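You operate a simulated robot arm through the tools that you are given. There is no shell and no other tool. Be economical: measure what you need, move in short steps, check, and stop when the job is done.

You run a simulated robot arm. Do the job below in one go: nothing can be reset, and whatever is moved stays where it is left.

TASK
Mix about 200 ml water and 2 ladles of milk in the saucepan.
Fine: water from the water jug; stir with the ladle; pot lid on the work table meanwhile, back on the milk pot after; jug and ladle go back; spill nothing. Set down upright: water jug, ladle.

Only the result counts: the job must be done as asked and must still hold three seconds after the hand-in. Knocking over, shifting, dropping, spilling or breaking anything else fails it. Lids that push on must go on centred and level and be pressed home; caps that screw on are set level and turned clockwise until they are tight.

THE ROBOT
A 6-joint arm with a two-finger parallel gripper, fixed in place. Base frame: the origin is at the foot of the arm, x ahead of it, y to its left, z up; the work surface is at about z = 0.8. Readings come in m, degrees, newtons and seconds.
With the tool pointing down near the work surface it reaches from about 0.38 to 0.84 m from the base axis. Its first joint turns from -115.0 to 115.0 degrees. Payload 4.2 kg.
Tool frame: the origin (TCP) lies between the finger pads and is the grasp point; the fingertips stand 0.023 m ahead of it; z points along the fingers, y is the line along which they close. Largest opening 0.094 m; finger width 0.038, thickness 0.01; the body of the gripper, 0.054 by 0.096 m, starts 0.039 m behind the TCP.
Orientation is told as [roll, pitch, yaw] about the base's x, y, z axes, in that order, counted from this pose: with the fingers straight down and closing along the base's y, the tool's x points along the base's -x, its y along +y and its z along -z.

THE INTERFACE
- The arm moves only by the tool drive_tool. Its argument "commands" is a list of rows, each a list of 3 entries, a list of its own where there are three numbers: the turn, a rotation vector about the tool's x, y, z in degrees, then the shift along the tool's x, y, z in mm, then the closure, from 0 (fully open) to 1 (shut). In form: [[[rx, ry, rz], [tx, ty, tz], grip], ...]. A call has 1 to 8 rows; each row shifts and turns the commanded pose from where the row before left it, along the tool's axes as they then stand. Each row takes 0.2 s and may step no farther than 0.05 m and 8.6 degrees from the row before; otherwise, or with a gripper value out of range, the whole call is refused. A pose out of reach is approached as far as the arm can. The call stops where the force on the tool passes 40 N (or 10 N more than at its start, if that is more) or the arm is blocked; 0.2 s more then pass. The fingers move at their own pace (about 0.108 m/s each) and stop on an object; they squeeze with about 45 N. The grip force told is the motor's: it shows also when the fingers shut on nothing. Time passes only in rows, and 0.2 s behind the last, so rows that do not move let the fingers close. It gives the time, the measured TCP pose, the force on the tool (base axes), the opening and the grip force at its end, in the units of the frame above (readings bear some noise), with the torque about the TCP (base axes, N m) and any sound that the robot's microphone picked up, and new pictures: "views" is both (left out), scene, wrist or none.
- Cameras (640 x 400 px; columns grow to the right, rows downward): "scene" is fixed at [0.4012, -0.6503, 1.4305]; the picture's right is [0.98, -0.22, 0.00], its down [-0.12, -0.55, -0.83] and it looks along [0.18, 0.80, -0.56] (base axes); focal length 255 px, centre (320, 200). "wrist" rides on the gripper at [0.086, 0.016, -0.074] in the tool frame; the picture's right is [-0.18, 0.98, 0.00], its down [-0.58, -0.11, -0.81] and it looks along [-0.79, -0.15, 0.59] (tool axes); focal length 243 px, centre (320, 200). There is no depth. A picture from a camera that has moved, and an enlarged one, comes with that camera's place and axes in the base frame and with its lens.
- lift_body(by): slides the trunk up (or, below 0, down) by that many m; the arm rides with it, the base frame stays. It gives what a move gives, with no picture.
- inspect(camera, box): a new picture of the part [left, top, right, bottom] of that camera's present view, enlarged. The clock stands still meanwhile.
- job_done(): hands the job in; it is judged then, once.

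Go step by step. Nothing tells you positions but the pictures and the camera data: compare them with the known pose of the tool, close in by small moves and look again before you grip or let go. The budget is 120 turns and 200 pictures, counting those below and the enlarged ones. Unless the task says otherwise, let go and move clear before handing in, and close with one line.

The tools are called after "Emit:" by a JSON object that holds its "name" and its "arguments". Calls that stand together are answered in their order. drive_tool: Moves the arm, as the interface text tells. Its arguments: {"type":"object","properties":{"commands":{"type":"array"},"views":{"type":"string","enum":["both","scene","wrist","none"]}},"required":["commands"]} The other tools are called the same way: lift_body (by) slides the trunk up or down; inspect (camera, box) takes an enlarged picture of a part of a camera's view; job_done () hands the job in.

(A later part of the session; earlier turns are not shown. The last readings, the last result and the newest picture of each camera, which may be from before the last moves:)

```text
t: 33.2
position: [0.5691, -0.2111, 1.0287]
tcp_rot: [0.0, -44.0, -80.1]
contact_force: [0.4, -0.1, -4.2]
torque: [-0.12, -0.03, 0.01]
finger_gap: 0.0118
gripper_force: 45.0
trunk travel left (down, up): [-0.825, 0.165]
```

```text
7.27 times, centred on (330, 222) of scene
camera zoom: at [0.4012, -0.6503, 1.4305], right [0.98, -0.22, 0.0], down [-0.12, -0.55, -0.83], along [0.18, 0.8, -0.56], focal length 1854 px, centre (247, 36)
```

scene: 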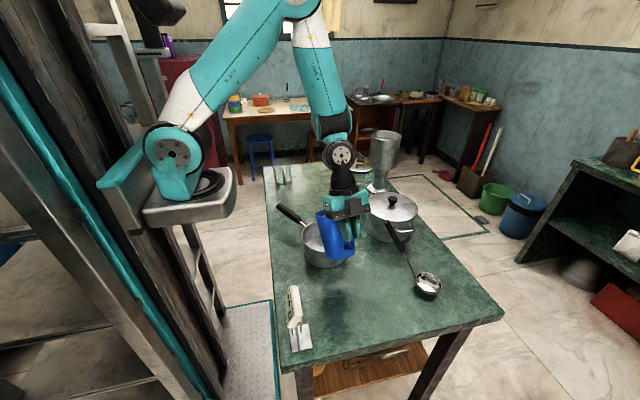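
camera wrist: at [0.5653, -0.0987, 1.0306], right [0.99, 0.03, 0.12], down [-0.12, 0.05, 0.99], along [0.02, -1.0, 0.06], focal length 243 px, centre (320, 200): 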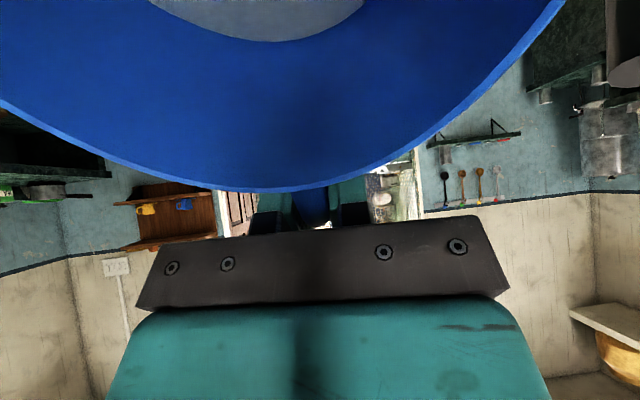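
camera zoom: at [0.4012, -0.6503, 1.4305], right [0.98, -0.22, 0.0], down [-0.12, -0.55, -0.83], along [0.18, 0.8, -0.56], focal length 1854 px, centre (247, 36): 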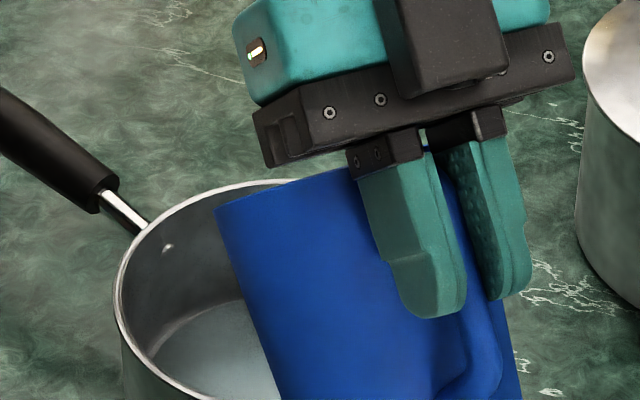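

Emit:
{"name": "drive_tool", "arguments": {"commands": [[[0, -2, 0], [1.0, 0, -0.8], 1], [[0, -2, 0], [1.0, 0, -0.8], 1], [[0, 0, 0], [0, 0, 0], 1], [[0, 0, 0], [0, 0, 0], 1], [[0, 0, 0], [0, 0, 0], 1], [[0, 0, 0], [0, 0, 0], 1]], "views": "none"}}

Emit:
{"name": "inspect", "arguments": {"camera": "scene", "box": [300, 195, 360, 250]}}

Emit:
{"name": "drive_tool", "arguments": {"commands": [[[0, 6, 0], [0, 0, 0], 1], [[0, 7, 0], [0, 0, 0], 1], [[0, 7, 0], [0, 0, 0], 1], [[0, 6, 0], [-10, 0, -20], 1], [[0, 0, 0], [-25, 0, -25], 1], [[0, 0, 0], [-25, 0, -25], 1], [[0, 0, 0], [-20, 0, 0], 1], [[0, 0, 0], [0, 0, 0], 1]], "views": "none"}}

Emit:
{"name": "inspect", "arguments": {"camera": "scene", "box": [260, 160, 420, 290]}}

```text
t: 34.6
position: [0.568, -0.2075, 1.0285]
tcp_rot: [0.1, -48.0, -80.1]
contact_force: [0.2, -0.3, -3.1]
torque: [-0.1, -0.04, 0.0]
finger_gap: 0.0114
gripper_force: 45.2
trunk travel left (down, up): [-0.825, 0.165]
```

```text
7.27 times, centred on (330, 222) of scene
camera zoom: at [0.4012, -0.6503, 1.4305], right [0.98, -0.22, 0.0], down [-0.12, -0.55, -0.83], along [0.18, 0.8, -0.56], focal length 1854 px, centre (247, 36)
```

zoom: 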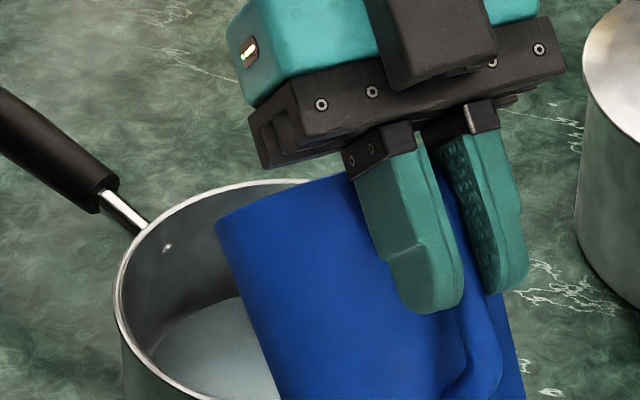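

```text
t: 36.4
position: [0.5755, -0.2514, 1.1235]
tcp_rot: [0.1, -22.1, -80.1]
contact_force: [0.1, -0.5, -4.2]
torque: [-0.22, -0.03, 0.01]
finger_gap: 0.0117
gripper_force: 44.9
trunk travel left (down, up): [-0.825, 0.165]
```

```text
3.08 times, centred on (340, 225) of scene
camera zoom: at [0.4012, -0.6503, 1.4305], right [0.98, -0.22, 0.0], down [-0.12, -0.55, -0.83], along [0.18, 0.8, -0.56], focal length 784 px, centre (258, 123)
```

zoom: 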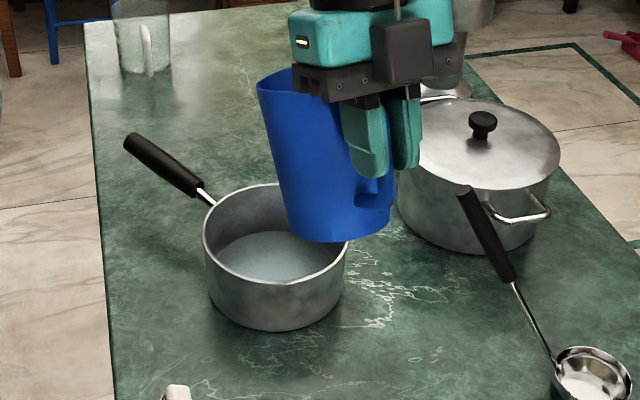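

Emit:
{"name": "inspect", "arguments": {"camera": "scene", "box": [295, 210, 340, 265]}}

Emit:
{"name": "drive_tool", "arguments": {"commands": [[[0, 6, 0], [0, 0, 0], 1], [[0, 7, 0], [0, 0, 0], 1], [[0, 7, 0], [0, 0, 0], 1], [[0, 2, 0], [0, 0, 0], 1], [[0, 0, 0], [0, 0, 0], 1], [[0, 0, 0], [0, 0, 0], 1]], "views": "wrist"}}

Emit:
{"name": "drive_tool", "arguments": {"commands": [[[0, 0, 0], [0, 0, 0], 1]], "views": "none"}}

Emit:
{"name": "drive_tool", "arguments": {"commands": [[[0, 0, 0], [0, 0, 0], 1]], "views": "none"}}

Emit:
{"name": "drive_tool", "arguments": {"commands": [[[0, 0, 0], [0, 0, 0], 1]], "views": "none"}}

Emit:
{"name": "drive_tool", "arguments": {"commands": [[[0, 0, 0], [0, 0, 0], 1]], "views": "none"}}

Emit:
{"name": "drive_tool", "arguments": {"commands": [[[0, 0, 0], [0, 0, 0], 1]], "views": "none"}}

Emit:
{"name": "drive_tool", "arguments": {"commands": [[[0, 0, 0], [0, 0, 0], 1]], "views": "none"}}

```text
7.27 times, centred on (318, 238) of scene
camera zoom: at [0.4012, -0.6503, 1.4305], right [0.98, -0.22, 0.0], down [-0.12, -0.55, -0.83], along [0.18, 0.8, -0.56], focal length 1854 px, centre (338, -73)
```

zoom: 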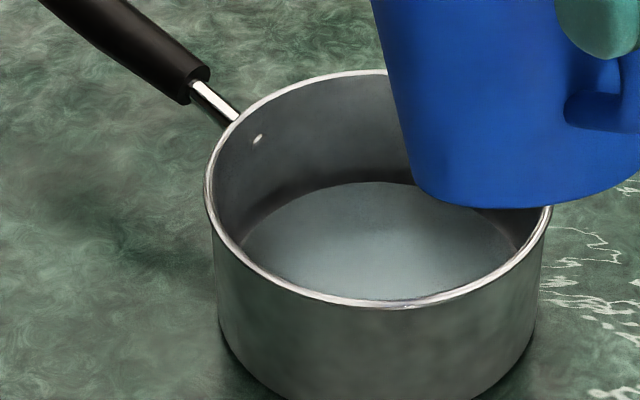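

```text
t: 37.8
position: [0.5761, -0.2524, 1.1236]
tcp_rot: [0.1, 0.1, -80.1]
contact_force: [0.4, -0.4, -2.5]
torque: [-0.3, -0.1, 0.0]
finger_gap: 0.0116
gripper_force: 45.6
trunk travel left (down, up): [-0.825, 0.165]
camera wrist: at [0.5767, -0.1655, 1.1979], right [1.0, -0.01, 0.0], down [-0.01, -0.59, 0.81], along [-0.01, -0.81, -0.59], focal length 243 px, centre (320, 200)
```

wrist: 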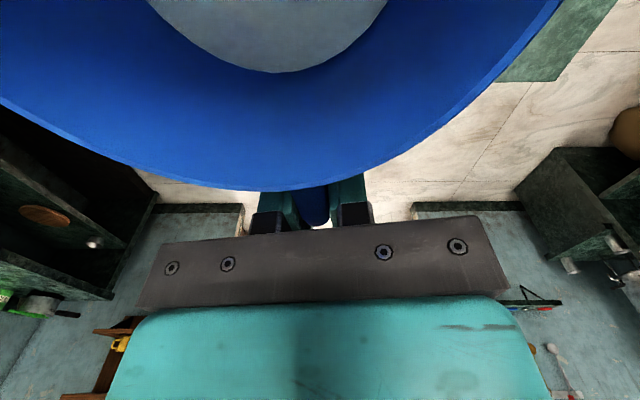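

```text
t: 38.2
position: [0.5759, -0.2523, 1.1235]
tcp_rot: [0.1, 0.1, -80.0]
contact_force: [0.4, 0.2, -3.1]
torque: [-0.28, -0.05, -0.02]
finger_gap: 0.0116
gripper_force: 45.6
trunk travel left (down, up): [-0.825, 0.165]
```

```text
t: 38.6
position: [0.5761, -0.2522, 1.1237]
tcp_rot: [0.2, 0.0, -80.0]
contact_force: [0.3, -0.4, -3.8]
torque: [-0.3, -0.06, 0.0]
finger_gap: 0.0116
gripper_force: 45.0
trunk travel left (down, up): [-0.825, 0.165]
```

```text
t: 39.0
position: [0.576, -0.251, 1.1238]
tcp_rot: [0.0, 0.0, -80.0]
contact_force: [0.8, 0.2, -3.7]
torque: [-0.31, -0.07, 0.02]
finger_gap: 0.0116
gripper_force: 45.2
trunk travel left (down, up): [-0.825, 0.165]
```

```text
t: 39.4
position: [0.5767, -0.252, 1.1222]
tcp_rot: [0.0, 0.1, -79.9]
contact_force: [0.3, 0.2, -2.8]
torque: [-0.29, -0.06, 0.0]
finger_gap: 0.0117
gripper_force: 45.2
trunk travel left (down, up): [-0.825, 0.165]
```

```text
t: 39.8
position: [0.5755, -0.2516, 1.1233]
tcp_rot: [0.1, -0.1, -80.0]
contact_force: [-0.1, 0.1, -3.7]
torque: [-0.27, -0.05, -0.01]
finger_gap: 0.0117
gripper_force: 45.2
trunk travel left (down, up): [-0.825, 0.165]
```

```text
t: 40.2
position: [0.5756, -0.2521, 1.1237]
tcp_rot: [0.2, -0.1, -80.0]
contact_force: [-0.4, 0.1, -4.2]
torque: [-0.27, -0.05, 0.0]
finger_gap: 0.0121
gripper_force: 44.9
trunk travel left (down, up): [-0.825, 0.165]
```

Estimated ~115 ml poured so far (level drop plus weight). I'm going back to tilt a bit further for the remaining ~85 ml.

Emit:
{"name": "drive_tool", "arguments": {"commands": [[[0, -8, 0], [0, 0, 0], 1], [[0, -8, 0], [0, 0, 0], 1], [[0, -8, 0], [0, 0, 0], 1], [[0, -8, 0], [0, 0, 0], 1], [[0, -8, 0], [0, 0, 0], 1], [[0, 0, 0], [32, 0, 15], 1], [[0, 0, 0], [32, 0, 15], 1], [[0, 0, 0], [31, 0, 14], 1]], "views": "none"}}

Emit:
{"name": "drive_tool", "arguments": {"commands": [[[0, -4, 0], [0, 0, 0], 1], [[0, -4, 0], [0, 0, 0], 1], [[0, -2, 0], [1, 0, -0.8], 1], [[0, -2, 0], [1, 0, -0.8], 1], [[0, 0, 0], [0, 0, 0], 1], [[0, 0, 0], [0, 0, 0], 1], [[0, 0, 0], [0, 0, 0], 1]], "views": "none"}}

Emit:
{"name": "inspect", "arguments": {"camera": "scene", "box": [260, 160, 420, 290]}}

Emit:
{"name": "drive_tool", "arguments": {"commands": [[[0, -1.5, 0], [0.8, 0, -0.6], 1], [[0, -1, 0], [0.5, 0, -0.4], 1], [[0, 0, 0], [0, 0, 0], 1], [[0, 0, 0], [0, 0, 0], 1], [[0, 0, 0], [0, 0, 0], 1], [[0, 0, 0], [0, 0, 0], 1]], "views": "none"}}

Emit:
{"name": "drive_tool", "arguments": {"commands": [[[0, 6, 0], [0, 0, 0], 1], [[0, 7, 0], [0, 0, 0], 1], [[0, 7, 0], [0, 0, 0], 1], [[0, 7, 0], [-5, 0, -15], 1], [[0, 5.5, 0], [-20, 0, -25], 1], [[0, 0, 0], [-25, 0, -25], 1], [[0, 0, 0], [-25, 0, -15], 1], [[0, 0, 0], [0, 0, 0], 1]], "views": "none"}}

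Emit:
{"name": "inspect", "arguments": {"camera": "scene", "box": [295, 210, 340, 265]}}

```text
t: 42.0
position: [0.5689, -0.2105, 1.0301]
tcp_rot: [0.2, -39.9, -80.2]
contact_force: [-0.6, 0.2, -3.3]
torque: [-0.15, 0.0, 0.05]
finger_gap: 0.0118
gripper_force: 44.9
trunk travel left (down, up): [-0.825, 0.165]
```

```text
t: 43.6
position: [0.5691, -0.2062, 1.0284]
tcp_rot: [0.1, -52.0, -80.3]
contact_force: [0.0, -0.6, -3.2]
torque: [-0.07, -0.03, -0.02]
finger_gap: 0.012
gripper_force: 44.7
trunk travel left (down, up): [-0.825, 0.165]
```

```text
3.08 times, centred on (340, 225) of scene
camera zoom: at [0.4012, -0.6503, 1.4305], right [0.98, -0.22, 0.0], down [-0.12, -0.55, -0.83], along [0.18, 0.8, -0.56], focal length 784 px, centre (258, 123)
```

zoom: 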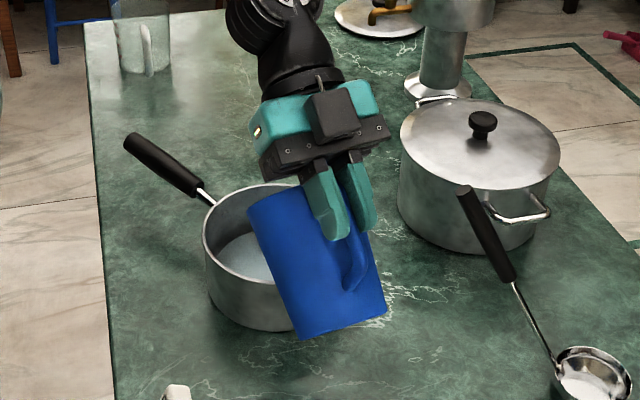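

```text
t: 45.0
position: [0.5685, -0.2061, 1.0281]
tcp_rot: [0.2, -54.5, -80.2]
contact_force: [-0.4, -0.5, -4.2]
torque: [-0.07, -0.01, 0.04]
finger_gap: 0.0115
gripper_force: 44.8
trunk travel left (down, up): [-0.825, 0.165]
```

```text
t: 46.8
position: [0.5742, -0.2393, 1.1331]
tcp_rot: [0.1, -22.0, -80.1]
contact_force: [0.7, 1.0, -3.0]
torque: [-0.15, 0.01, 0.0]
finger_gap: 0.0116
gripper_force: 45.2
trunk travel left (down, up): [-0.825, 0.165]
```

```text
7.27 times, centred on (318, 238) of scene
camera zoom: at [0.4012, -0.6503, 1.4305], right [0.98, -0.22, 0.0], down [-0.12, -0.55, -0.83], along [0.18, 0.8, -0.56], focal length 1854 px, centre (338, -73)
```

zoom: 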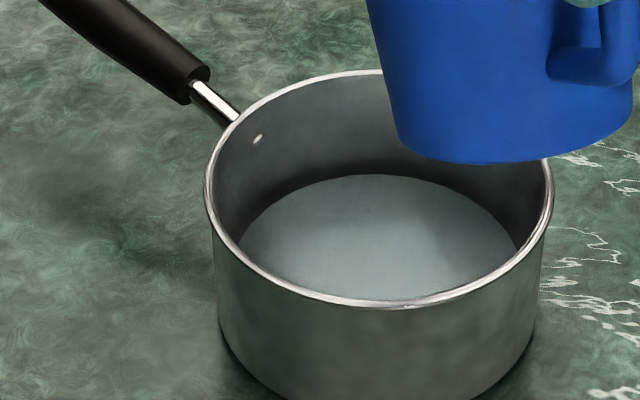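

Emit:
{"name": "drive_tool", "arguments": {"commands": [[[0, 6, 0], [0, 0, 0], 1], [[0, 7, 0], [0, 0, 0], 1], [[0, 7, 0], [0, 0, 0], 1], [[0, 2, 0], [0, 0, 0], 1], [[0, 0, 0], [0, 0, 0], 1], [[0, 0, 0], [0, 0, 0], 1]], "views": "wrist"}}

Emit:
{"name": "drive_tool", "arguments": {"commands": [[[0, 0, 0], [0, 0, 0], 1]], "views": "none"}}

Emit:
{"name": "drive_tool", "arguments": {"commands": [[[0, 0, 0], [0, 0, 0], 1]], "views": "none"}}

Emit:
{"name": "drive_tool", "arguments": {"commands": [[[0, 0, 0], [0, 0, 0], 1]], "views": "none"}}

Emit:
{"name": "drive_tool", "arguments": {"commands": [[[0, 0, 0], [0, 0, 0], 1]], "views": "none"}}

Emit:
{"name": "drive_tool", "arguments": {"commands": [[[0, 0, 0], [0, 0, 0], 1]], "views": "none"}}

Emit:
{"name": "drive_tool", "arguments": {"commands": [[[0, 0, 0], [0, 0, 0], 1]], "views": "none"}}

```text
t: 48.2
position: [0.5731, -0.237, 1.1308]
tcp_rot: [0.2, 0.0, -80.0]
contact_force: [0.8, 0.2, -3.3]
torque: [-0.24, -0.04, 0.0]
finger_gap: 0.0119
gripper_force: 45.2
trunk travel left (down, up): [-0.825, 0.165]
camera wrist: at [0.5743, -0.1514, 1.205], right [1.0, -0.01, 0.0], down [-0.01, -0.59, 0.81], along [-0.01, -0.81, -0.59], focal length 243 px, centre (320, 200)
```

wrist: 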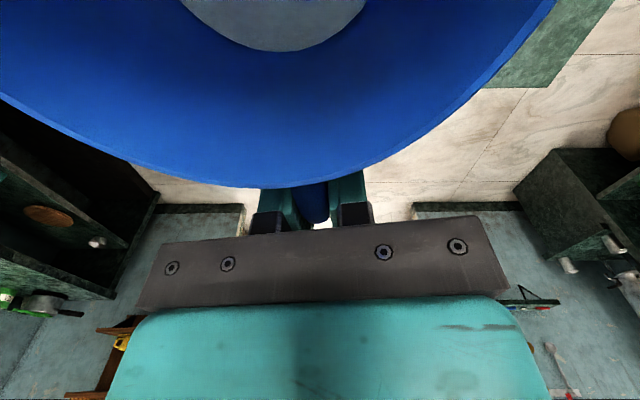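

```text
t: 48.6
position: [0.5732, -0.2387, 1.1313]
tcp_rot: [0.1, 0.1, -80.0]
contact_force: [0.0, -0.9, -3.5]
torque: [-0.24, -0.04, 0.02]
finger_gap: 0.0116
gripper_force: 44.7
trunk travel left (down, up): [-0.825, 0.165]
```

```text
t: 49.0
position: [0.5733, -0.2375, 1.1303]
tcp_rot: [0.2, 0.0, -80.0]
contact_force: [-0.7, -0.3, -3.5]
torque: [-0.24, -0.03, 0.03]
finger_gap: 0.0118
gripper_force: 44.8
trunk travel left (down, up): [-0.825, 0.165]
```

```text
t: 49.4
position: [0.5737, -0.2377, 1.1298]
tcp_rot: [0.0, 0.0, -80.1]
contact_force: [-0.5, -0.5, -3.9]
torque: [-0.22, -0.03, -0.01]
finger_gap: 0.0119
gripper_force: 45.3
trunk travel left (down, up): [-0.825, 0.165]
```

```text
t: 49.8
position: [0.5734, -0.2386, 1.1304]
tcp_rot: [0.1, 0.0, -80.1]
contact_force: [-1.4, 0.2, -2.8]
torque: [-0.22, -0.03, -0.02]
finger_gap: 0.0117
gripper_force: 44.5
trunk travel left (down, up): [-0.825, 0.165]
```

```text
t: 50.2
position: [0.5739, -0.2378, 1.1302]
tcp_rot: [0.2, 0.0, -79.9]
contact_force: [-0.3, -0.6, -3.9]
torque: [-0.22, -0.04, 0.03]
finger_gap: 0.0119
gripper_force: 44.6
trunk travel left (down, up): [-0.825, 0.165]
```

```text
t: 50.6
position: [0.5731, -0.2373, 1.1308]
tcp_rot: [0.1, 0.0, -80.1]
contact_force: [0.7, 1.1, -3.2]
torque: [-0.22, -0.06, -0.04]
finger_gap: 0.0118
gripper_force: 45.2
trunk travel left (down, up): [-0.825, 0.165]
```

The estimate is now ~155 ml (torque, jug level and pan level agree), so one more small pour to ~59°.

Emit:
{"name": "drive_tool", "arguments": {"commands": [[[0, -8, 0], [0, 0, 0], 1], [[0, -8, 0], [0, 0, 0], 1], [[0, -8, 0], [0, 0, 0], 1], [[0, -8, 0], [0, 0, 0], 1], [[0, -8, 0], [0, 0, 0], 1], [[0, 0, 0], [31, 0, 18], 1], [[0, 0, 0], [30, 0, 18], 1], [[0, 0, 0], [30, 0, 18], 1]], "views": "none"}}

Emit:
{"name": "drive_tool", "arguments": {"commands": [[[0, -5, 0], [1, 0, -0.8], 1], [[0, -5, 0], [2, 0, -1.6], 1], [[0, -4, 0], [2, 0, -1.6], 1], [[0, -3, 0], [2, 0, -2], 1], [[0, -2, 0], [1, 0, -1.5], 1], [[0, 0, 0], [0, 0, 0], 1], [[0, 0, 0], [0, 0, 0], 1], [[0, 0, 0], [0, 0, 0], 1]], "views": "none"}}

Emit:
{"name": "inspect", "arguments": {"camera": "scene", "box": [260, 160, 420, 290]}}

Emit:
{"name": "drive_tool", "arguments": {"commands": [[[0, 0, 0], [0, 0, 0], 1], [[0, 0, 0], [0, 0, 0], 1], [[0, 7, 0], [0, 0, 0], 1], [[0, 8, 0], [0, 0, 0], 1], [[0, 8, 0], [0, 0, 0], 1], [[0, 7, 0], [-5, 0, -15], 1], [[0, 7, 0], [-20, 0, -25], 1], [[0, 0, 0], [-25, 0, -25], 1]], "views": "none"}}

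Emit:
{"name": "drive_tool", "arguments": {"commands": [[[0, 6, 0], [-25, 0, -15], 1], [[0, 7, 0], [0, 0, 0], 1], [[0, 7, 0], [0, 0, 0], 1], [[0, 2, 0], [0, 0, 0], 1], [[0, 0, 0], [0, 0, 0], 1], [[0, 0, 0], [0, 0, 0], 1], [[0, 0, 0], [0, 0, 0], 1]], "views": "wrist"}}

Emit:
{"name": "inspect", "arguments": {"camera": "scene", "box": [295, 210, 340, 265]}}

Emit:
{"name": "drive_tool", "arguments": {"commands": [[[0, 0, 0], [0, 0, 0], 1]], "views": "none"}}

Emit:
{"name": "drive_tool", "arguments": {"commands": [[[0, 0, 0], [0, 0, 0], 1]], "views": "none"}}

Emit:
{"name": "drive_tool", "arguments": {"commands": [[[0, 0, 0], [0, 0, 0], 1]], "views": "none"}}

Emit:
{"name": "drive_tool", "arguments": {"commands": [[[0, 0, 0], [0, 0, 0], 1]], "views": "none"}}

```text
t: 52.4
position: [0.5673, -0.2047, 1.0309]
tcp_rot: [0.3, -40.0, -80.1]
contact_force: [-0.8, 0.1, -2.3]
torque: [-0.09, -0.03, 0.01]
finger_gap: 0.0117
gripper_force: 45.4
trunk travel left (down, up): [-0.825, 0.165]
```

```text
t: 54.2
position: [0.566, -0.1922, 1.0293]
tcp_rot: [0.1, -59.1, -80.2]
contact_force: [0.3, 0.6, -2.2]
torque: [-0.04, -0.01, -0.03]
finger_gap: 0.0117
gripper_force: 45.0
trunk travel left (down, up): [-0.825, 0.165]
```

```text
3.08 times, centred on (340, 225) of scene
camera zoom: at [0.4012, -0.6503, 1.4305], right [0.98, -0.22, 0.0], down [-0.12, -0.55, -0.83], along [0.18, 0.8, -0.56], focal length 784 px, centre (258, 123)
```

zoom: 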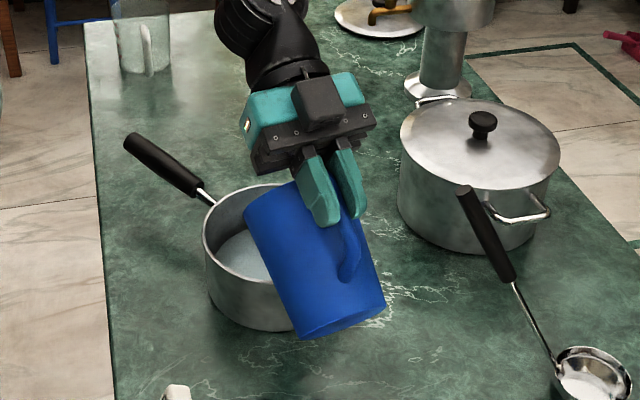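

```text
t: 56.0
position: [0.5682, -0.2045, 1.1087]
tcp_rot: [-0.1, -21.8, -80.0]
contact_force: [0.0, 0.2, -2.7]
torque: [-0.14, -0.03, -0.04]
finger_gap: 0.0115
gripper_force: 44.8
trunk travel left (down, up): [-0.825, 0.165]
```

```text
t: 57.6
position: [0.5711, -0.2243, 1.132]
tcp_rot: [0.1, 0.0, -80.0]
contact_force: [-0.1, 0.3, -2.0]
torque: [-0.2, -0.07, 0.0]
finger_gap: 0.0117
gripper_force: 45.1
trunk travel left (down, up): [-0.825, 0.165]
camera wrist: at [0.5719, -0.1371, 1.2068], right [1.0, -0.01, 0.0], down [-0.01, -0.59, 0.81], along [-0.01, -0.81, -0.59], focal length 243 px, centre (320, 200)
```

wrist: 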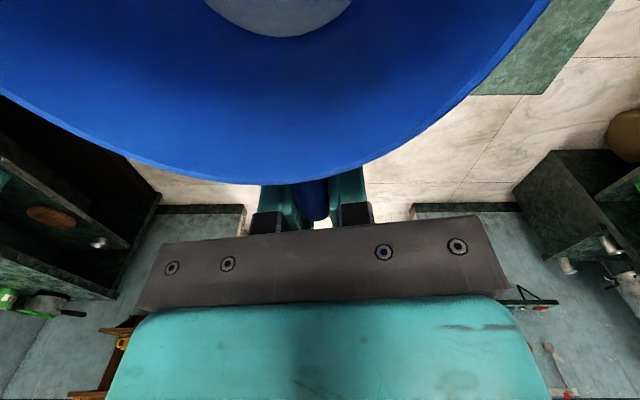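

```text
7.27 times, centred on (318, 238) of scene
camera zoom: at [0.4012, -0.6503, 1.4305], right [0.98, -0.22, 0.0], down [-0.12, -0.55, -0.83], along [0.18, 0.8, -0.56], focal length 1854 px, centre (338, -73)
```

zoom: 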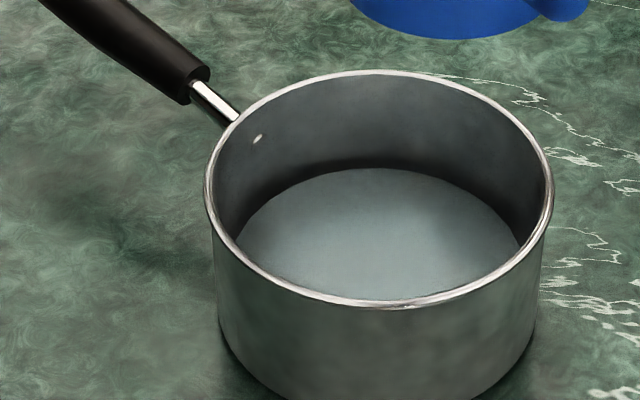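

```text
t: 58.0
position: [0.5718, -0.2244, 1.1312]
tcp_rot: [0.2, 0.0, -80.0]
contact_force: [0.5, -0.1, -2.2]
torque: [-0.2, -0.03, -0.03]
finger_gap: 0.0115
gripper_force: 44.8
trunk travel left (down, up): [-0.825, 0.165]
```

```text
t: 58.4
position: [0.5718, -0.2233, 1.1319]
tcp_rot: [0.1, -0.1, -80.0]
contact_force: [0.2, 0.7, -2.6]
torque: [-0.2, -0.02, -0.06]
finger_gap: 0.0117
gripper_force: 44.7
trunk travel left (down, up): [-0.825, 0.165]
```

```text
t: 58.8
position: [0.5701, -0.2225, 1.1306]
tcp_rot: [0.0, 0.0, -79.9]
contact_force: [0.5, 0.4, -3.1]
torque: [-0.2, -0.02, -0.01]
finger_gap: 0.0117
gripper_force: 45.3
trunk travel left (down, up): [-0.825, 0.165]
```

```text
t: 59.2
position: [0.5708, -0.2236, 1.1307]
tcp_rot: [0.1, 0.1, -80.0]
contact_force: [-0.9, -0.1, -2.5]
torque: [-0.19, -0.03, -0.01]
finger_gap: 0.0117
gripper_force: 45.1
trunk travel left (down, up): [-0.825, 0.165]
```

About 195 ml is in the saucepan. Now I'm returning the jug to its original place.

Emit:
{"name": "drive_tool", "arguments": {"commands": [[[0, 0, 0], [-21, -19, 4], 1], [[0, 0, 0], [-21, -19, 4], 1], [[0, 0, 0], [-21, -19, 4], 1], [[0, 0, 0], [-21, -19, 4], 1], [[0, 0, 8], [0, 0, 0], 1], [[0, 0, 8], [0, 0, 0], 1], [[0, 0, 8], [0, 0, 0], 1], [[0, 0, 8], [0, 0, 0], 1]], "views": "none"}}

Emit:
{"name": "drive_tool", "arguments": {"commands": [[[0, 0, 8], [0, 0, 0], 1], [[0, 0, 8], [0, 0, 0], 1], [[0, 0, 8], [0, 0, 0], 1], [[0, 0, 8], [0, 0, 0], 1], [[0, 0, 8], [0, 0, 0], 1], [[0, 0, 5.5], [0, 0, 0], 1], [[0, 0, 0], [0, 0, 0], 1]], "views": "none"}}

Emit:
{"name": "drive_tool", "arguments": {"commands": [[[0, 0, 0], [0, 0, 30], 1], [[0, 0, 0], [0, 0, 40], 1], [[0, 0, 0], [0, 0, 40], 1], [[0, 0, 0], [0, 0, 40], 1], [[0, 0, 0], [0, 0, 30], 1], [[0, 0, 0], [0, 0, 0], 1]], "views": "none"}}

Emit:
{"name": "inspect", "arguments": {"camera": "scene", "box": [280, 230, 400, 330]}}

```text
t: 61.0
position: [0.5112, -0.3193, 1.1149]
tcp_rot: [0.1, 0.0, -112.2]
contact_force: [-0.2, 0.5, -2.3]
torque: [-0.15, 0.04, 0.0]
finger_gap: 0.0118
gripper_force: 45.2
trunk travel left (down, up): [-0.825, 0.165]
```

```text
t: 62.6
position: [0.5112, -0.3185, 1.1157]
tcp_rot: [0.0, 0.2, -157.6]
contact_force: [0.9, -0.8, -2.7]
torque: [-0.1, 0.16, 0.01]
finger_gap: 0.0116
gripper_force: 45.1
trunk travel left (down, up): [-0.825, 0.165]
```

```text
t: 64.0
position: [0.5121, -0.3187, 0.9343]
tcp_rot: [-0.1, 0.1, -157.5]
contact_force: [0.1, 0.0, -2.4]
torque: [-0.03, 0.2, 0.0]
finger_gap: 0.0115
gripper_force: 45.3
trunk travel left (down, up): [-0.825, 0.165]
```

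```text
4.00 times, centred on (340, 280) of scene
camera zoom: at [0.4012, -0.6503, 1.4305], right [0.98, -0.22, 0.0], down [-0.12, -0.55, -0.83], along [0.18, 0.8, -0.56], focal length 1019 px, centre (240, -120)
```

zoom: 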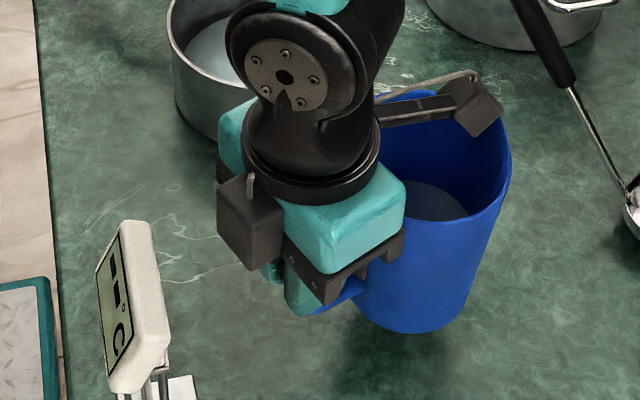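

Emit:
{"name": "drive_tool", "arguments": {"commands": [[[0, 1.5, 0], [0, 0, 20], 1], [[0, 0, 0], [0, 0, 14], 1], [[0, 0, 0], [0, 0, 6], 1], [[0, 0, 0], [0, 0, 3], 1], [[0, 0, 0], [0, 0, 0], 1]], "views": "none"}}

Emit:
{"name": "drive_tool", "arguments": {"commands": [[[0, 0, 0], [0, 0, 1.5], 1], [[0, 0, 0], [0, 0, 0], 1]], "views": "none"}}

Emit:
{"name": "drive_tool", "arguments": {"commands": [[[0, 0, 0], [0, 0, 1.5], 1], [[0, 0, 0], [0, 0, 0], 1]], "views": "none"}}

Emit:
{"name": "inspect", "arguments": {"camera": "scene", "box": [280, 230, 400, 330]}}

```text
t: 65.2
position: [0.5112, -0.3203, 0.8916]
tcp_rot: [0.0, 1.6, -157.5]
contact_force: [0.2, 0.2, -2.9]
torque: [-0.1, 0.16, -0.03]
finger_gap: 0.0117
gripper_force: 44.9
trunk travel left (down, up): [-0.825, 0.165]
```

```text
t: 65.8
position: [0.5114, -0.3196, 0.8904]
tcp_rot: [-0.1, 1.6, -157.5]
contact_force: [-0.3, 0.5, -3.0]
torque: [-0.08, 0.15, 0.0]
finger_gap: 0.0118
gripper_force: 45.0
trunk travel left (down, up): [-0.825, 0.165]
```

```text
t: 66.4
position: [0.5116, -0.3193, 0.8901]
tcp_rot: [0.1, 1.7, -157.5]
contact_force: [0.3, -0.7, -2.6]
torque: [-0.06, 0.2, 0.01]
finger_gap: 0.0118
gripper_force: 45.2
trunk travel left (down, up): [-0.825, 0.165]
```

```text
4.00 times, centred on (340, 280) of scene
camera zoom: at [0.4012, -0.6503, 1.4305], right [0.98, -0.22, 0.0], down [-0.12, -0.55, -0.83], along [0.18, 0.8, -0.56], focal length 1019 px, centre (240, -120)
```

zoom: 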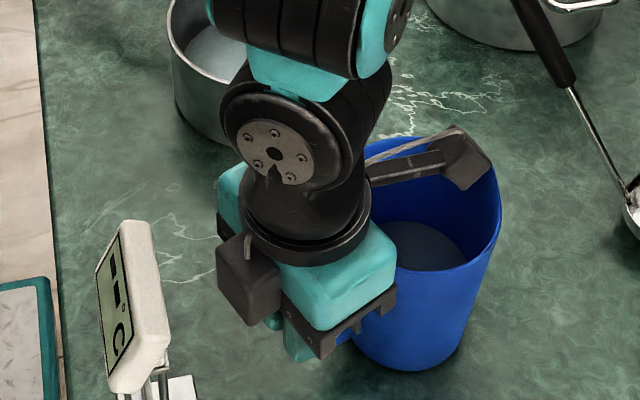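

Emit:
{"name": "drive_tool", "arguments": {"commands": [[[0, 0, 0], [0, 0, 1.5], 1], [[0, 0, 0], [0, 0, 0], 1]], "views": "none"}}

Emit:
{"name": "drive_tool", "arguments": {"commands": [[[0, 0, 0], [0, 0, 1.5], 1], [[0, 0, 0], [0, 0, 0], 1]], "views": "none"}}

Emit:
{"name": "drive_tool", "arguments": {"commands": [[[0, 0, 0], [0, 0, 1.5], 1], [[0, 0, 0], [0, 0, 0], 1]], "views": "none"}}

```text
t: 67.0
position: [0.5126, -0.3187, 0.8879]
tcp_rot: [0.0, 1.6, -157.5]
contact_force: [-0.1, 1.8, -3.2]
torque: [-0.05, 0.17, 0.0]
finger_gap: 0.0118
gripper_force: 45.6
trunk travel left (down, up): [-0.825, 0.165]
```

```text
t: 67.6
position: [0.5116, -0.32, 0.8874]
tcp_rot: [0.2, 1.5, -157.5]
contact_force: [-1.2, 1.0, 4.6]
torque: [0.07, -0.06, 0.04]
finger_gap: 0.0116
gripper_force: 45.5
trunk travel left (down, up): [-0.825, 0.165]
```

```text
t: 68.2
position: [0.5107, -0.3193, 0.8871]
tcp_rot: [0.2, 1.8, -157.5]
contact_force: [-1.4, 1.1, 26.4]
torque: [0.63, -1.0, 0.05]
finger_gap: 0.0116
gripper_force: 45.2
trunk travel left (down, up): [-0.825, 0.165]
```

Emit:
{"name": "drive_tool", "arguments": {"commands": [[[0, 0, 0], [0, 0, -1.6], 1], [[0, 0, 0], [0, 0, 0], 1]], "views": "none"}}

Emit:
{"name": "drive_tool", "arguments": {"commands": [[[0, 0, 0], [0, 0, 0], 0.45], [[0, 0, 0], [0, 0, 0], 0.45], [[0, 0, 0], [0, 0, 0], 0.45], [[0, 0, 0], [0, 0, -20], 0.45], [[0, 0, 0], [0, 0, -40], 0.45], [[0, 0, 0], [0, 0, -40], 0.45], [[0, 0, 0], [0, 0, -40], 0.45], [[0, 0, 0], [0, 0, -40], 0.45]], "views": "scene"}}

Emit:
{"name": "inspect", "arguments": {"camera": "scene", "box": [280, 230, 400, 330]}}

```text
t: 68.8
position: [0.5122, -0.3194, 0.8872]
tcp_rot: [0.1, 1.6, -157.5]
contact_force: [2.8, 0.4, 11.8]
torque: [0.26, -0.71, 0.02]
finger_gap: 0.0118
gripper_force: 44.7
trunk travel left (down, up): [-0.825, 0.165]
```

```text
t: 70.6
position: [0.508, -0.3223, 1.0681]
tcp_rot: [0.0, 1.5, -157.6]
contact_force: [0.3, 0.1, 0.0]
torque: [-0.02, 0.02, 0.01]
finger_gap: 0.0516
gripper_force: 0.0
trunk travel left (down, up): [-0.825, 0.165]
```

scene: 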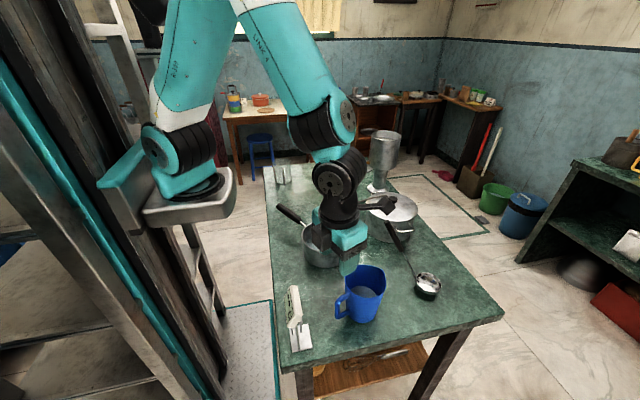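

```text
4.00 times, centred on (340, 280) of scene
camera zoom: at [0.4012, -0.6503, 1.4305], right [0.98, -0.22, 0.0], down [-0.12, -0.55, -0.83], along [0.18, 0.8, -0.56], focal length 1019 px, centre (240, -120)
```

zoom: 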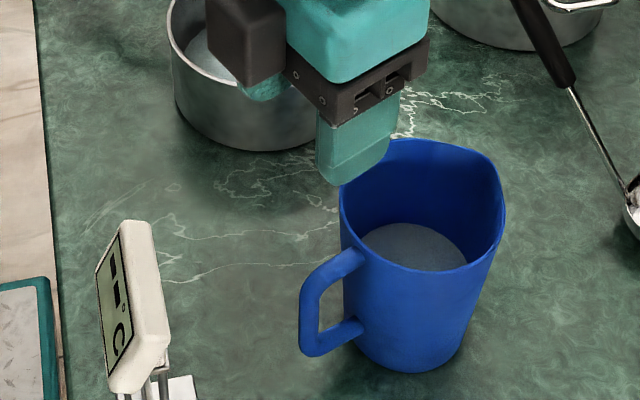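

The jug is back and upright. Next is the pot lid: raise, unwind yaw, and look at the pot.

Emit:
{"name": "drive_tool", "arguments": {"commands": [[[0, -1.5, 0], [0, 0, -40], 0.2], [[0, 0, -8.5], [0, 0, -30], 0.2], [[0, 0, -8.5], [0, 0, 0], 0.2], [[0, 0, -8.5], [0, 0, 0], 0.2], [[0, 0, -8.5], [0, 0, 0], 0.2], [[0, 0, -8.5], [0, 0, 0], 0.2], [[0, 0, -8.5], [0, 0, 0], 0.2], [[0, 0, -8.5], [0, 0, 0], 0.2]], "views": "none"}}

Emit:
{"name": "drive_tool", "arguments": {"commands": [[[0, 0, -8.5], [0, 0, 0], 0.2], [[0, 0, -8.5], [0, 0, 0], 0.2], [[0, 0, -8.5], [0, 0, 0], 0.2], [[0, 0, -8.5], [0, 0, 0], 0.2], [[0, 0, -8.5], [0, 0, 0], 0.2], [[0, 0, -8.5], [0, 0, 0], 0.2], [[0, 0, -8.5], [0, 0, 0], 0.2], [[0, 0, -8.5], [0, 0, 0], 0.2]], "views": "none"}}

Emit:
{"name": "drive_tool", "arguments": {"commands": [[[0, 0, -8.5], [0, 0, 0], 0.2], [[0, 0, -8.5], [0, 0, 0], 0.2], [[0, 0, -8.5], [0, 0, 0], 0.2], [[0, 0, -4.5], [0, 0, 0], 0.2], [[0, 0, 0], [0, 45, 0], 0.2], [[0, 0, 0], [0, 45, 0], 0.2], [[0, 0, 0], [0, 45, 0], 0.2], [[0, 0, 0], [0, 45, 0], 0.2]], "views": "none"}}

Emit:
{"name": "drive_tool", "arguments": {"commands": [[[0, 0, 0], [-20, 45, 0], 0.2], [[0, 0, 0], [-20, 45, 0], 0.2], [[0, 0, 0], [-40, 25, 0], 0.2], [[0, 0, 0], [-45, 0, 0], 0.2], [[0, 0, 0], [0, 0, 0], 0.2]], "views": "both"}}

```text
t: 72.4
position: [0.5075, -0.3219, 1.1376]
tcp_rot: [0.1, 0.0, -98.0]
contact_force: [0.1, -0.4, -0.3]
torque: [-0.02, 0.03, -0.04]
finger_gap: 0.0751
gripper_force: 0.0
trunk travel left (down, up): [-0.825, 0.165]
```

```text
t: 74.2
position: [0.5061, -0.3219, 1.138]
tcp_rot: [0.1, -0.1, -29.9]
contact_force: [-0.5, 0.1, -0.4]
torque: [-0.01, 0.02, 0.01]
finger_gap: 0.0754
gripper_force: 0.0
trunk travel left (down, up): [-0.825, 0.165]
```

```text
t: 76.0
position: [0.5066, -0.1402, 1.1383]
tcp_rot: [0.0, -0.1, -0.1]
contact_force: [0.4, -0.5, 0.0]
torque: [0.03, 0.01, 0.01]
finger_gap: 0.0752
gripper_force: 0.0
trunk travel left (down, up): [-0.825, 0.165]
```

```text
t: 77.2
position: [0.6313, -0.026, 1.1353]
tcp_rot: [0.0, -0.1, 0.0]
contact_force: [-0.6, 0.2, -0.8]
torque: [0.01, -0.02, -0.01]
finger_gap: 0.0752
gripper_force: 0.1
trunk travel left (down, up): [-0.825, 0.165]
camera wrist: at [0.5441, -0.0108, 1.2099], right [0.18, 0.98, 0.0], down [0.58, -0.11, 0.81], along [0.79, -0.15, -0.59], focal length 243 px, centre (320, 200)
```

scene: 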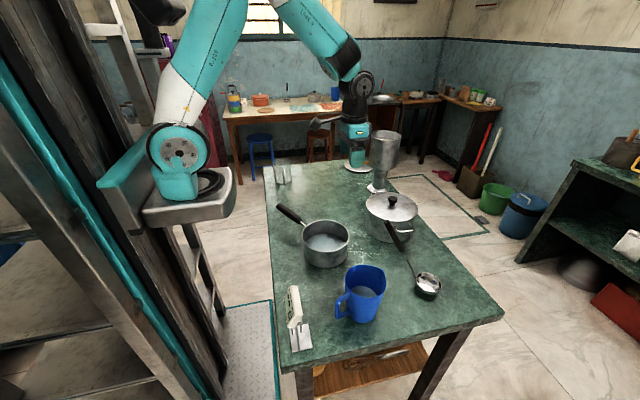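
wrist: 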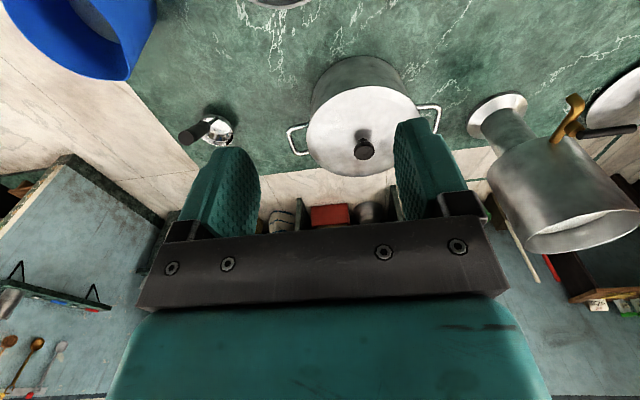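

Knob top is near (0.806, 0.005, 0.937). Approaching above it.

Emit:
{"name": "drive_tool", "arguments": {"commands": [[[0, 0, 0], [-35, 6, 15], 0.3], [[0, 0, 0], [-35, 6, 25], 0.3], [[0, 0, 0], [-35, 6, 25], 0.3], [[0, 0, 0], [-35, 6, 25], 0.3], [[0, 0, 0], [-35, 7, 25], 0.3], [[0, 0, 0], [0, 0, 25], 0.3], [[0, 0, 0], [0, 0, 0], 0.3]], "views": "both"}}

Emit:
{"name": "inspect", "arguments": {"camera": "scene", "box": [340, 150, 460, 250]}}

```text
t: 78.8
position: [0.8058, 0.0054, 0.9961]
tcp_rot: [0.0, -0.1, -0.1]
contact_force: [-0.4, 0.0, 0.7]
torque: [0.0, -0.02, 0.05]
finger_gap: 0.066
gripper_force: 0.0
trunk travel left (down, up): [-0.825, 0.165]
camera wrist: at [0.7194, 0.0203, 1.0702], right [0.18, 0.98, 0.0], down [0.58, -0.11, 0.81], along [0.79, -0.15, -0.59], focal length 243 px, centre (320, 200)
```

scene: 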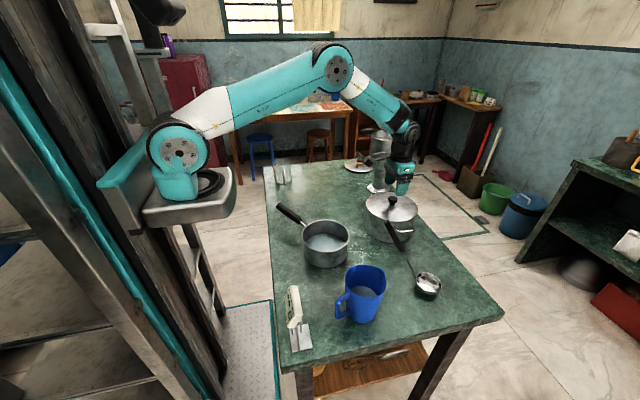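
wrist: 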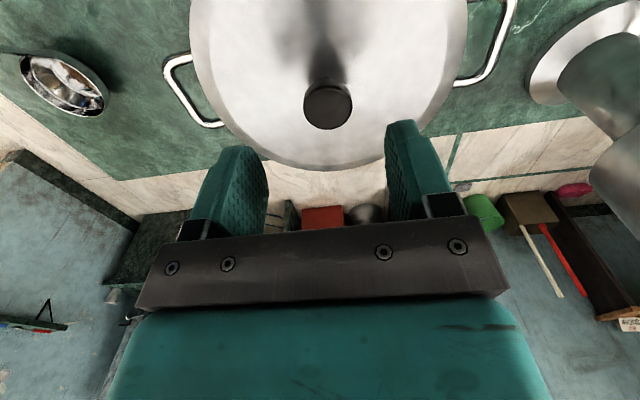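

```text
4.00 times, centred on (400, 200) of scene
camera zoom: at [0.4012, -0.6503, 1.4305], right [0.98, -0.22, 0.0], down [-0.12, -0.55, -0.83], along [0.18, 0.8, -0.56], focal length 1019 px, centre (0, 200)
```

zoom: 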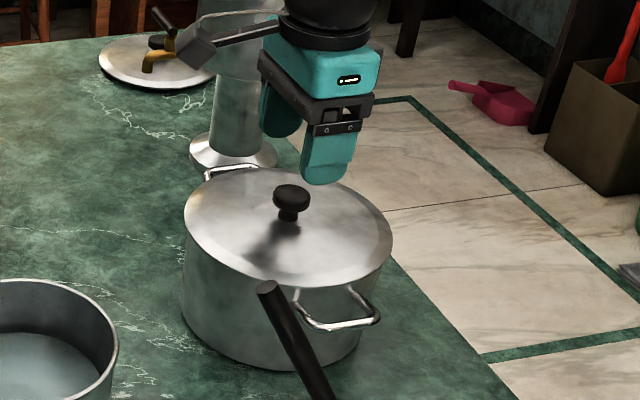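

Emit:
{"name": "drive_tool", "arguments": {"commands": [[[0, 0, 0], [3, 4, 25], 0.3], [[0, 0, 0], [0, 0, 25], 0.3], [[0, 0, 0], [0, 0, 9], 0.3], [[0, 0, 0], [0, 0, 0], 0.3]], "views": "wrist"}}

Emit:
{"name": "inspect", "arguments": {"camera": "scene", "box": [360, 160, 440, 225]}}

```text
t: 79.8
position: [0.8044, 0.0079, 0.9378]
tcp_rot: [0.0, 0.0, 0.0]
contact_force: [-0.3, -0.3, 0.3]
torque: [-0.01, -0.01, 0.02]
finger_gap: 0.0657
gripper_force: 0.0
trunk travel left (down, up): [-0.825, 0.165]
camera wrist: at [0.717, 0.0227, 1.0119], right [0.18, 0.98, 0.0], down [0.58, -0.11, 0.81], along [0.79, -0.15, -0.59], focal length 243 px, centre (320, 200)
```

wrist: 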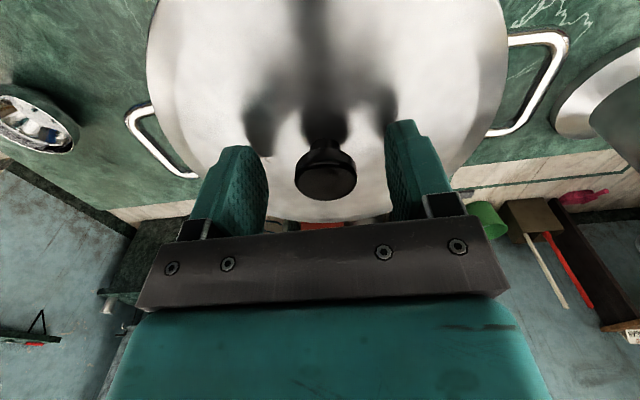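

```text
6.15 times, centred on (400, 192) of scene
camera zoom: at [0.4012, -0.6503, 1.4305], right [0.98, -0.22, 0.0], down [-0.12, -0.55, -0.83], along [0.18, 0.8, -0.56], focal length 1568 px, centre (-172, 246)
```

zoom: 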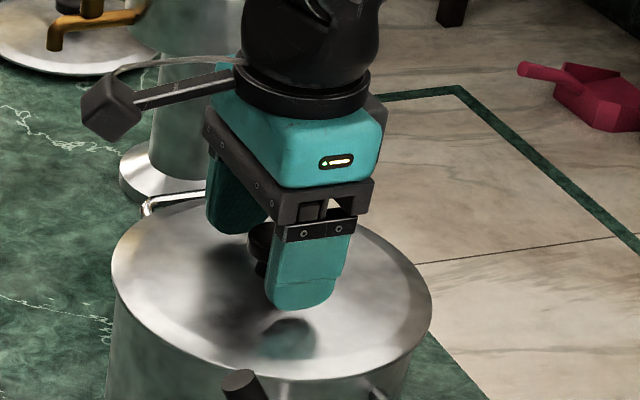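

Emit:
{"name": "drive_tool", "arguments": {"commands": [[[0, 0, 0], [0, 0, 6], 0.3], [[0, 0, 0], [0, 0, 0], 1], [[0, 0, 0], [0, 0, 0], 1], [[0, 0, 0], [0, 0, 0], 1]], "views": "wrist"}}

```text
t: 80.8
position: [0.8046, 0.0064, 0.9305]
tcp_rot: [0.0, -0.2, -0.1]
contact_force: [1.2, -1.0, 0.9]
torque: [-0.17, -0.04, 0.03]
finger_gap: 0.0309
gripper_force: 45.3
trunk travel left (down, up): [-0.825, 0.165]
camera wrist: at [0.7172, 0.0222, 1.0066], right [0.19, 0.98, 0.0], down [0.58, -0.11, 0.81], along [0.79, -0.15, -0.59], focal length 243 px, centre (320, 200)
```

wrist: 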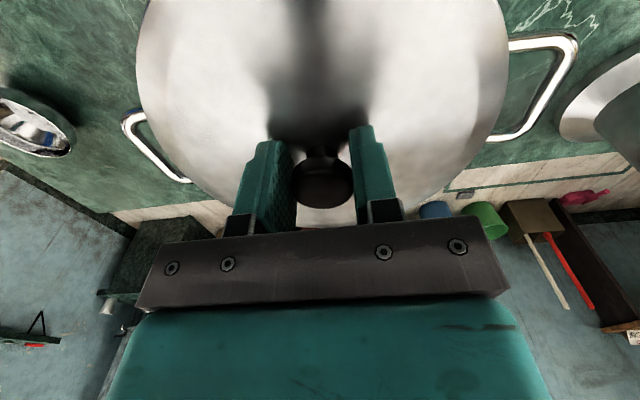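

Emit:
{"name": "drive_tool", "arguments": {"commands": [[[0, 0, 0], [0, 0, -10], 1], [[0, 0, 0], [0, 0, -20], 1], [[0, 0, 0], [0, 0, -25], 1], [[0, 0, 0], [0, 0, -30], 1], [[0, 0, 0], [0, 0, 0], 1]], "views": "scene"}}

Emit:
{"name": "inspect", "arguments": {"camera": "scene", "box": [340, 150, 460, 250]}}

```text
t: 82.0
position: [0.8027, 0.0067, 1.0164]
tcp_rot: [0.0, 0.1, 0.0]
contact_force: [0.1, -0.4, -1.0]
torque: [-0.01, 0.0, 0.02]
finger_gap: 0.0309
gripper_force: 45.3
trunk travel left (down, up): [-0.825, 0.165]
```

scene: 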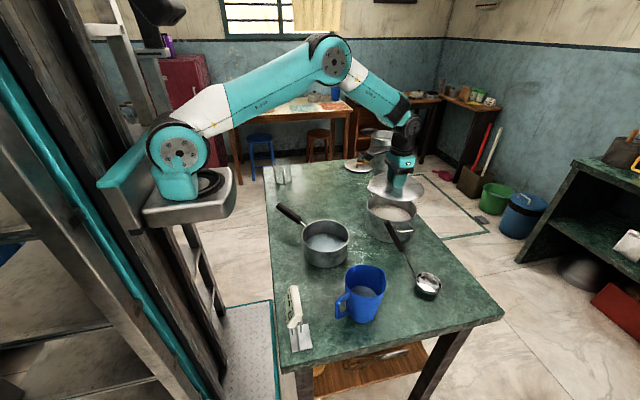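

```text
4.00 times, centred on (400, 200) of scene
camera zoom: at [0.4012, -0.6503, 1.4305], right [0.98, -0.22, 0.0], down [-0.12, -0.55, -0.83], along [0.18, 0.8, -0.56], focal length 1019 px, centre (0, 200)
```

zoom: 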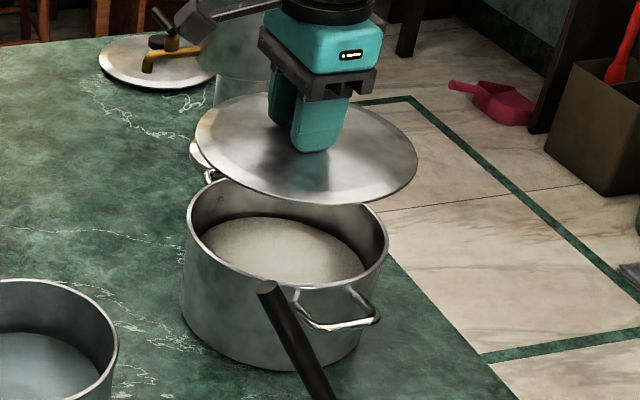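

The lid is off and the pot holds milk. Setting the lid down on a free table spot near (0.63, 0.21).

Emit:
{"name": "drive_tool", "arguments": {"commands": [[[0, 0, 0], [40, 5, -5], 1], [[0, 0, 0], [43, 20, 0], 1], [[0, 0, 0], [43, 20, 0], 1], [[0, 0, 0], [40, 25, 0], 1], [[0, 0, 0], [7, 45, 0], 1], [[0, 0, 0], [0, 45, 0], 1], [[0, 0, 0], [0, 43, 0], 1], [[0, 0, 0], [0, 0, 0], 1]], "views": "scene"}}

Emit:
{"name": "drive_tool", "arguments": {"commands": [[[0, 0, 0], [0, 0, 40], 1], [[0, 0, 0], [0, 0, 40], 1], [[0, 0, 0], [0, 0, 40], 1], [[0, 0, 0], [0, 0, 30], 1], [[0, 0, 0], [0, 0, 15], 1], [[0, 0, 0], [0, 0, 0], 1]], "views": "scene"}}

Emit:
{"name": "inspect", "arguments": {"camera": "scene", "box": [260, 130, 420, 250]}}

```text
t: 83.8
position: [0.633, 0.2117, 1.0227]
tcp_rot: [0.0, -0.1, -0.1]
contact_force: [0.0, -0.4, -1.0]
torque: [0.0, -0.02, 0.01]
finger_gap: 0.0312
gripper_force: 44.7
trunk travel left (down, up): [-0.825, 0.165]
```

scene: 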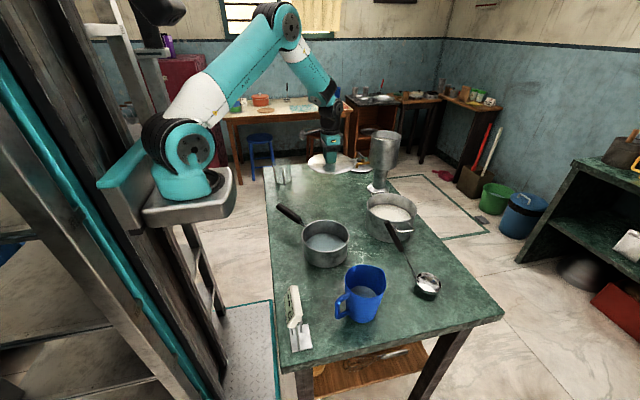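

```text
t: 85.2
position: [0.6317, 0.2119, 0.8571]
tcp_rot: [-0.1, -0.1, 0.0]
contact_force: [0.2, -0.1, -1.3]
torque: [-0.02, 0.01, -0.01]
finger_gap: 0.0311
gripper_force: 45.3
trunk travel left (down, up): [-0.825, 0.165]
```

scene: 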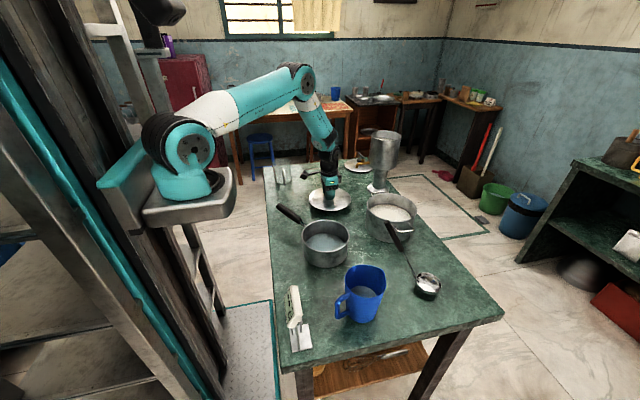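

```text
3.33 times, centred on (340, 190) of scene
camera zoom: at [0.4012, -0.6503, 1.4305], right [0.98, -0.22, 0.0], down [-0.12, -0.55, -0.83], along [0.18, 0.8, -0.56], focal length 850 px, centre (253, 233)
```

zoom: 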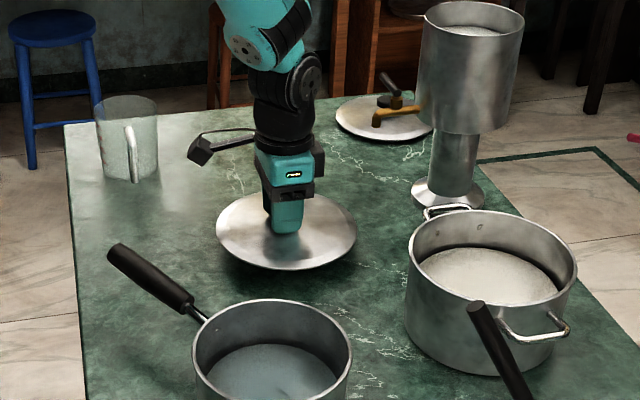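

Lid is hovering over clear table. Lowering in small steps to contact.

Emit:
{"name": "drive_tool", "arguments": {"commands": [[[0, 0, 0], [0, 0, 6], 1], [[0, 0, 0], [0, 0, 4], 1], [[0, 0, 0], [0, 0, 0], 1]], "views": "none"}}

Emit:
{"name": "drive_tool", "arguments": {"commands": [[[0, 0, 0], [0, 0, 3], 1], [[0, 0, 0], [0, 0, 2], 1], [[0, 0, 0], [0, 0, 0], 1]], "views": "none"}}

Emit:
{"name": "drive_tool", "arguments": {"commands": [[[0, 0, 0], [0, 0, 2], 1], [[0, 0, 0], [0, 0, 0], 1]], "views": "scene"}}

```text
t: 86.0
position: [0.6325, 0.2125, 0.8467]
tcp_rot: [0.0, -0.1, 0.0]
contact_force: [0.0, -0.3, -1.6]
torque: [0.0, -0.01, 0.01]
finger_gap: 0.0312
gripper_force: 44.6
trunk travel left (down, up): [-0.825, 0.165]
```

```text
t: 86.8
position: [0.6319, 0.2114, 0.8426]
tcp_rot: [-0.1, -0.1, 0.0]
contact_force: [0.2, -0.4, -1.5]
torque: [0.02, 0.03, 0.04]
finger_gap: 0.0311
gripper_force: 45.4
trunk travel left (down, up): [-0.825, 0.165]
```

```text
t: 87.4
position: [0.6314, 0.2113, 0.8408]
tcp_rot: [0.0, -0.1, 0.0]
contact_force: [-0.3, -0.3, -0.6]
torque: [0.0, 0.02, -0.01]
finger_gap: 0.031
gripper_force: 45.0
trunk travel left (down, up): [-0.825, 0.165]
```

scene: 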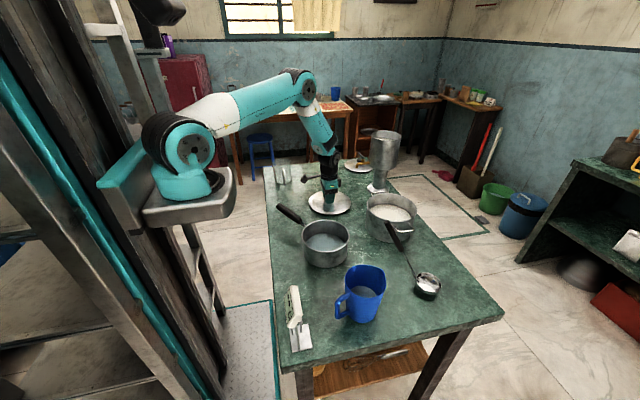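

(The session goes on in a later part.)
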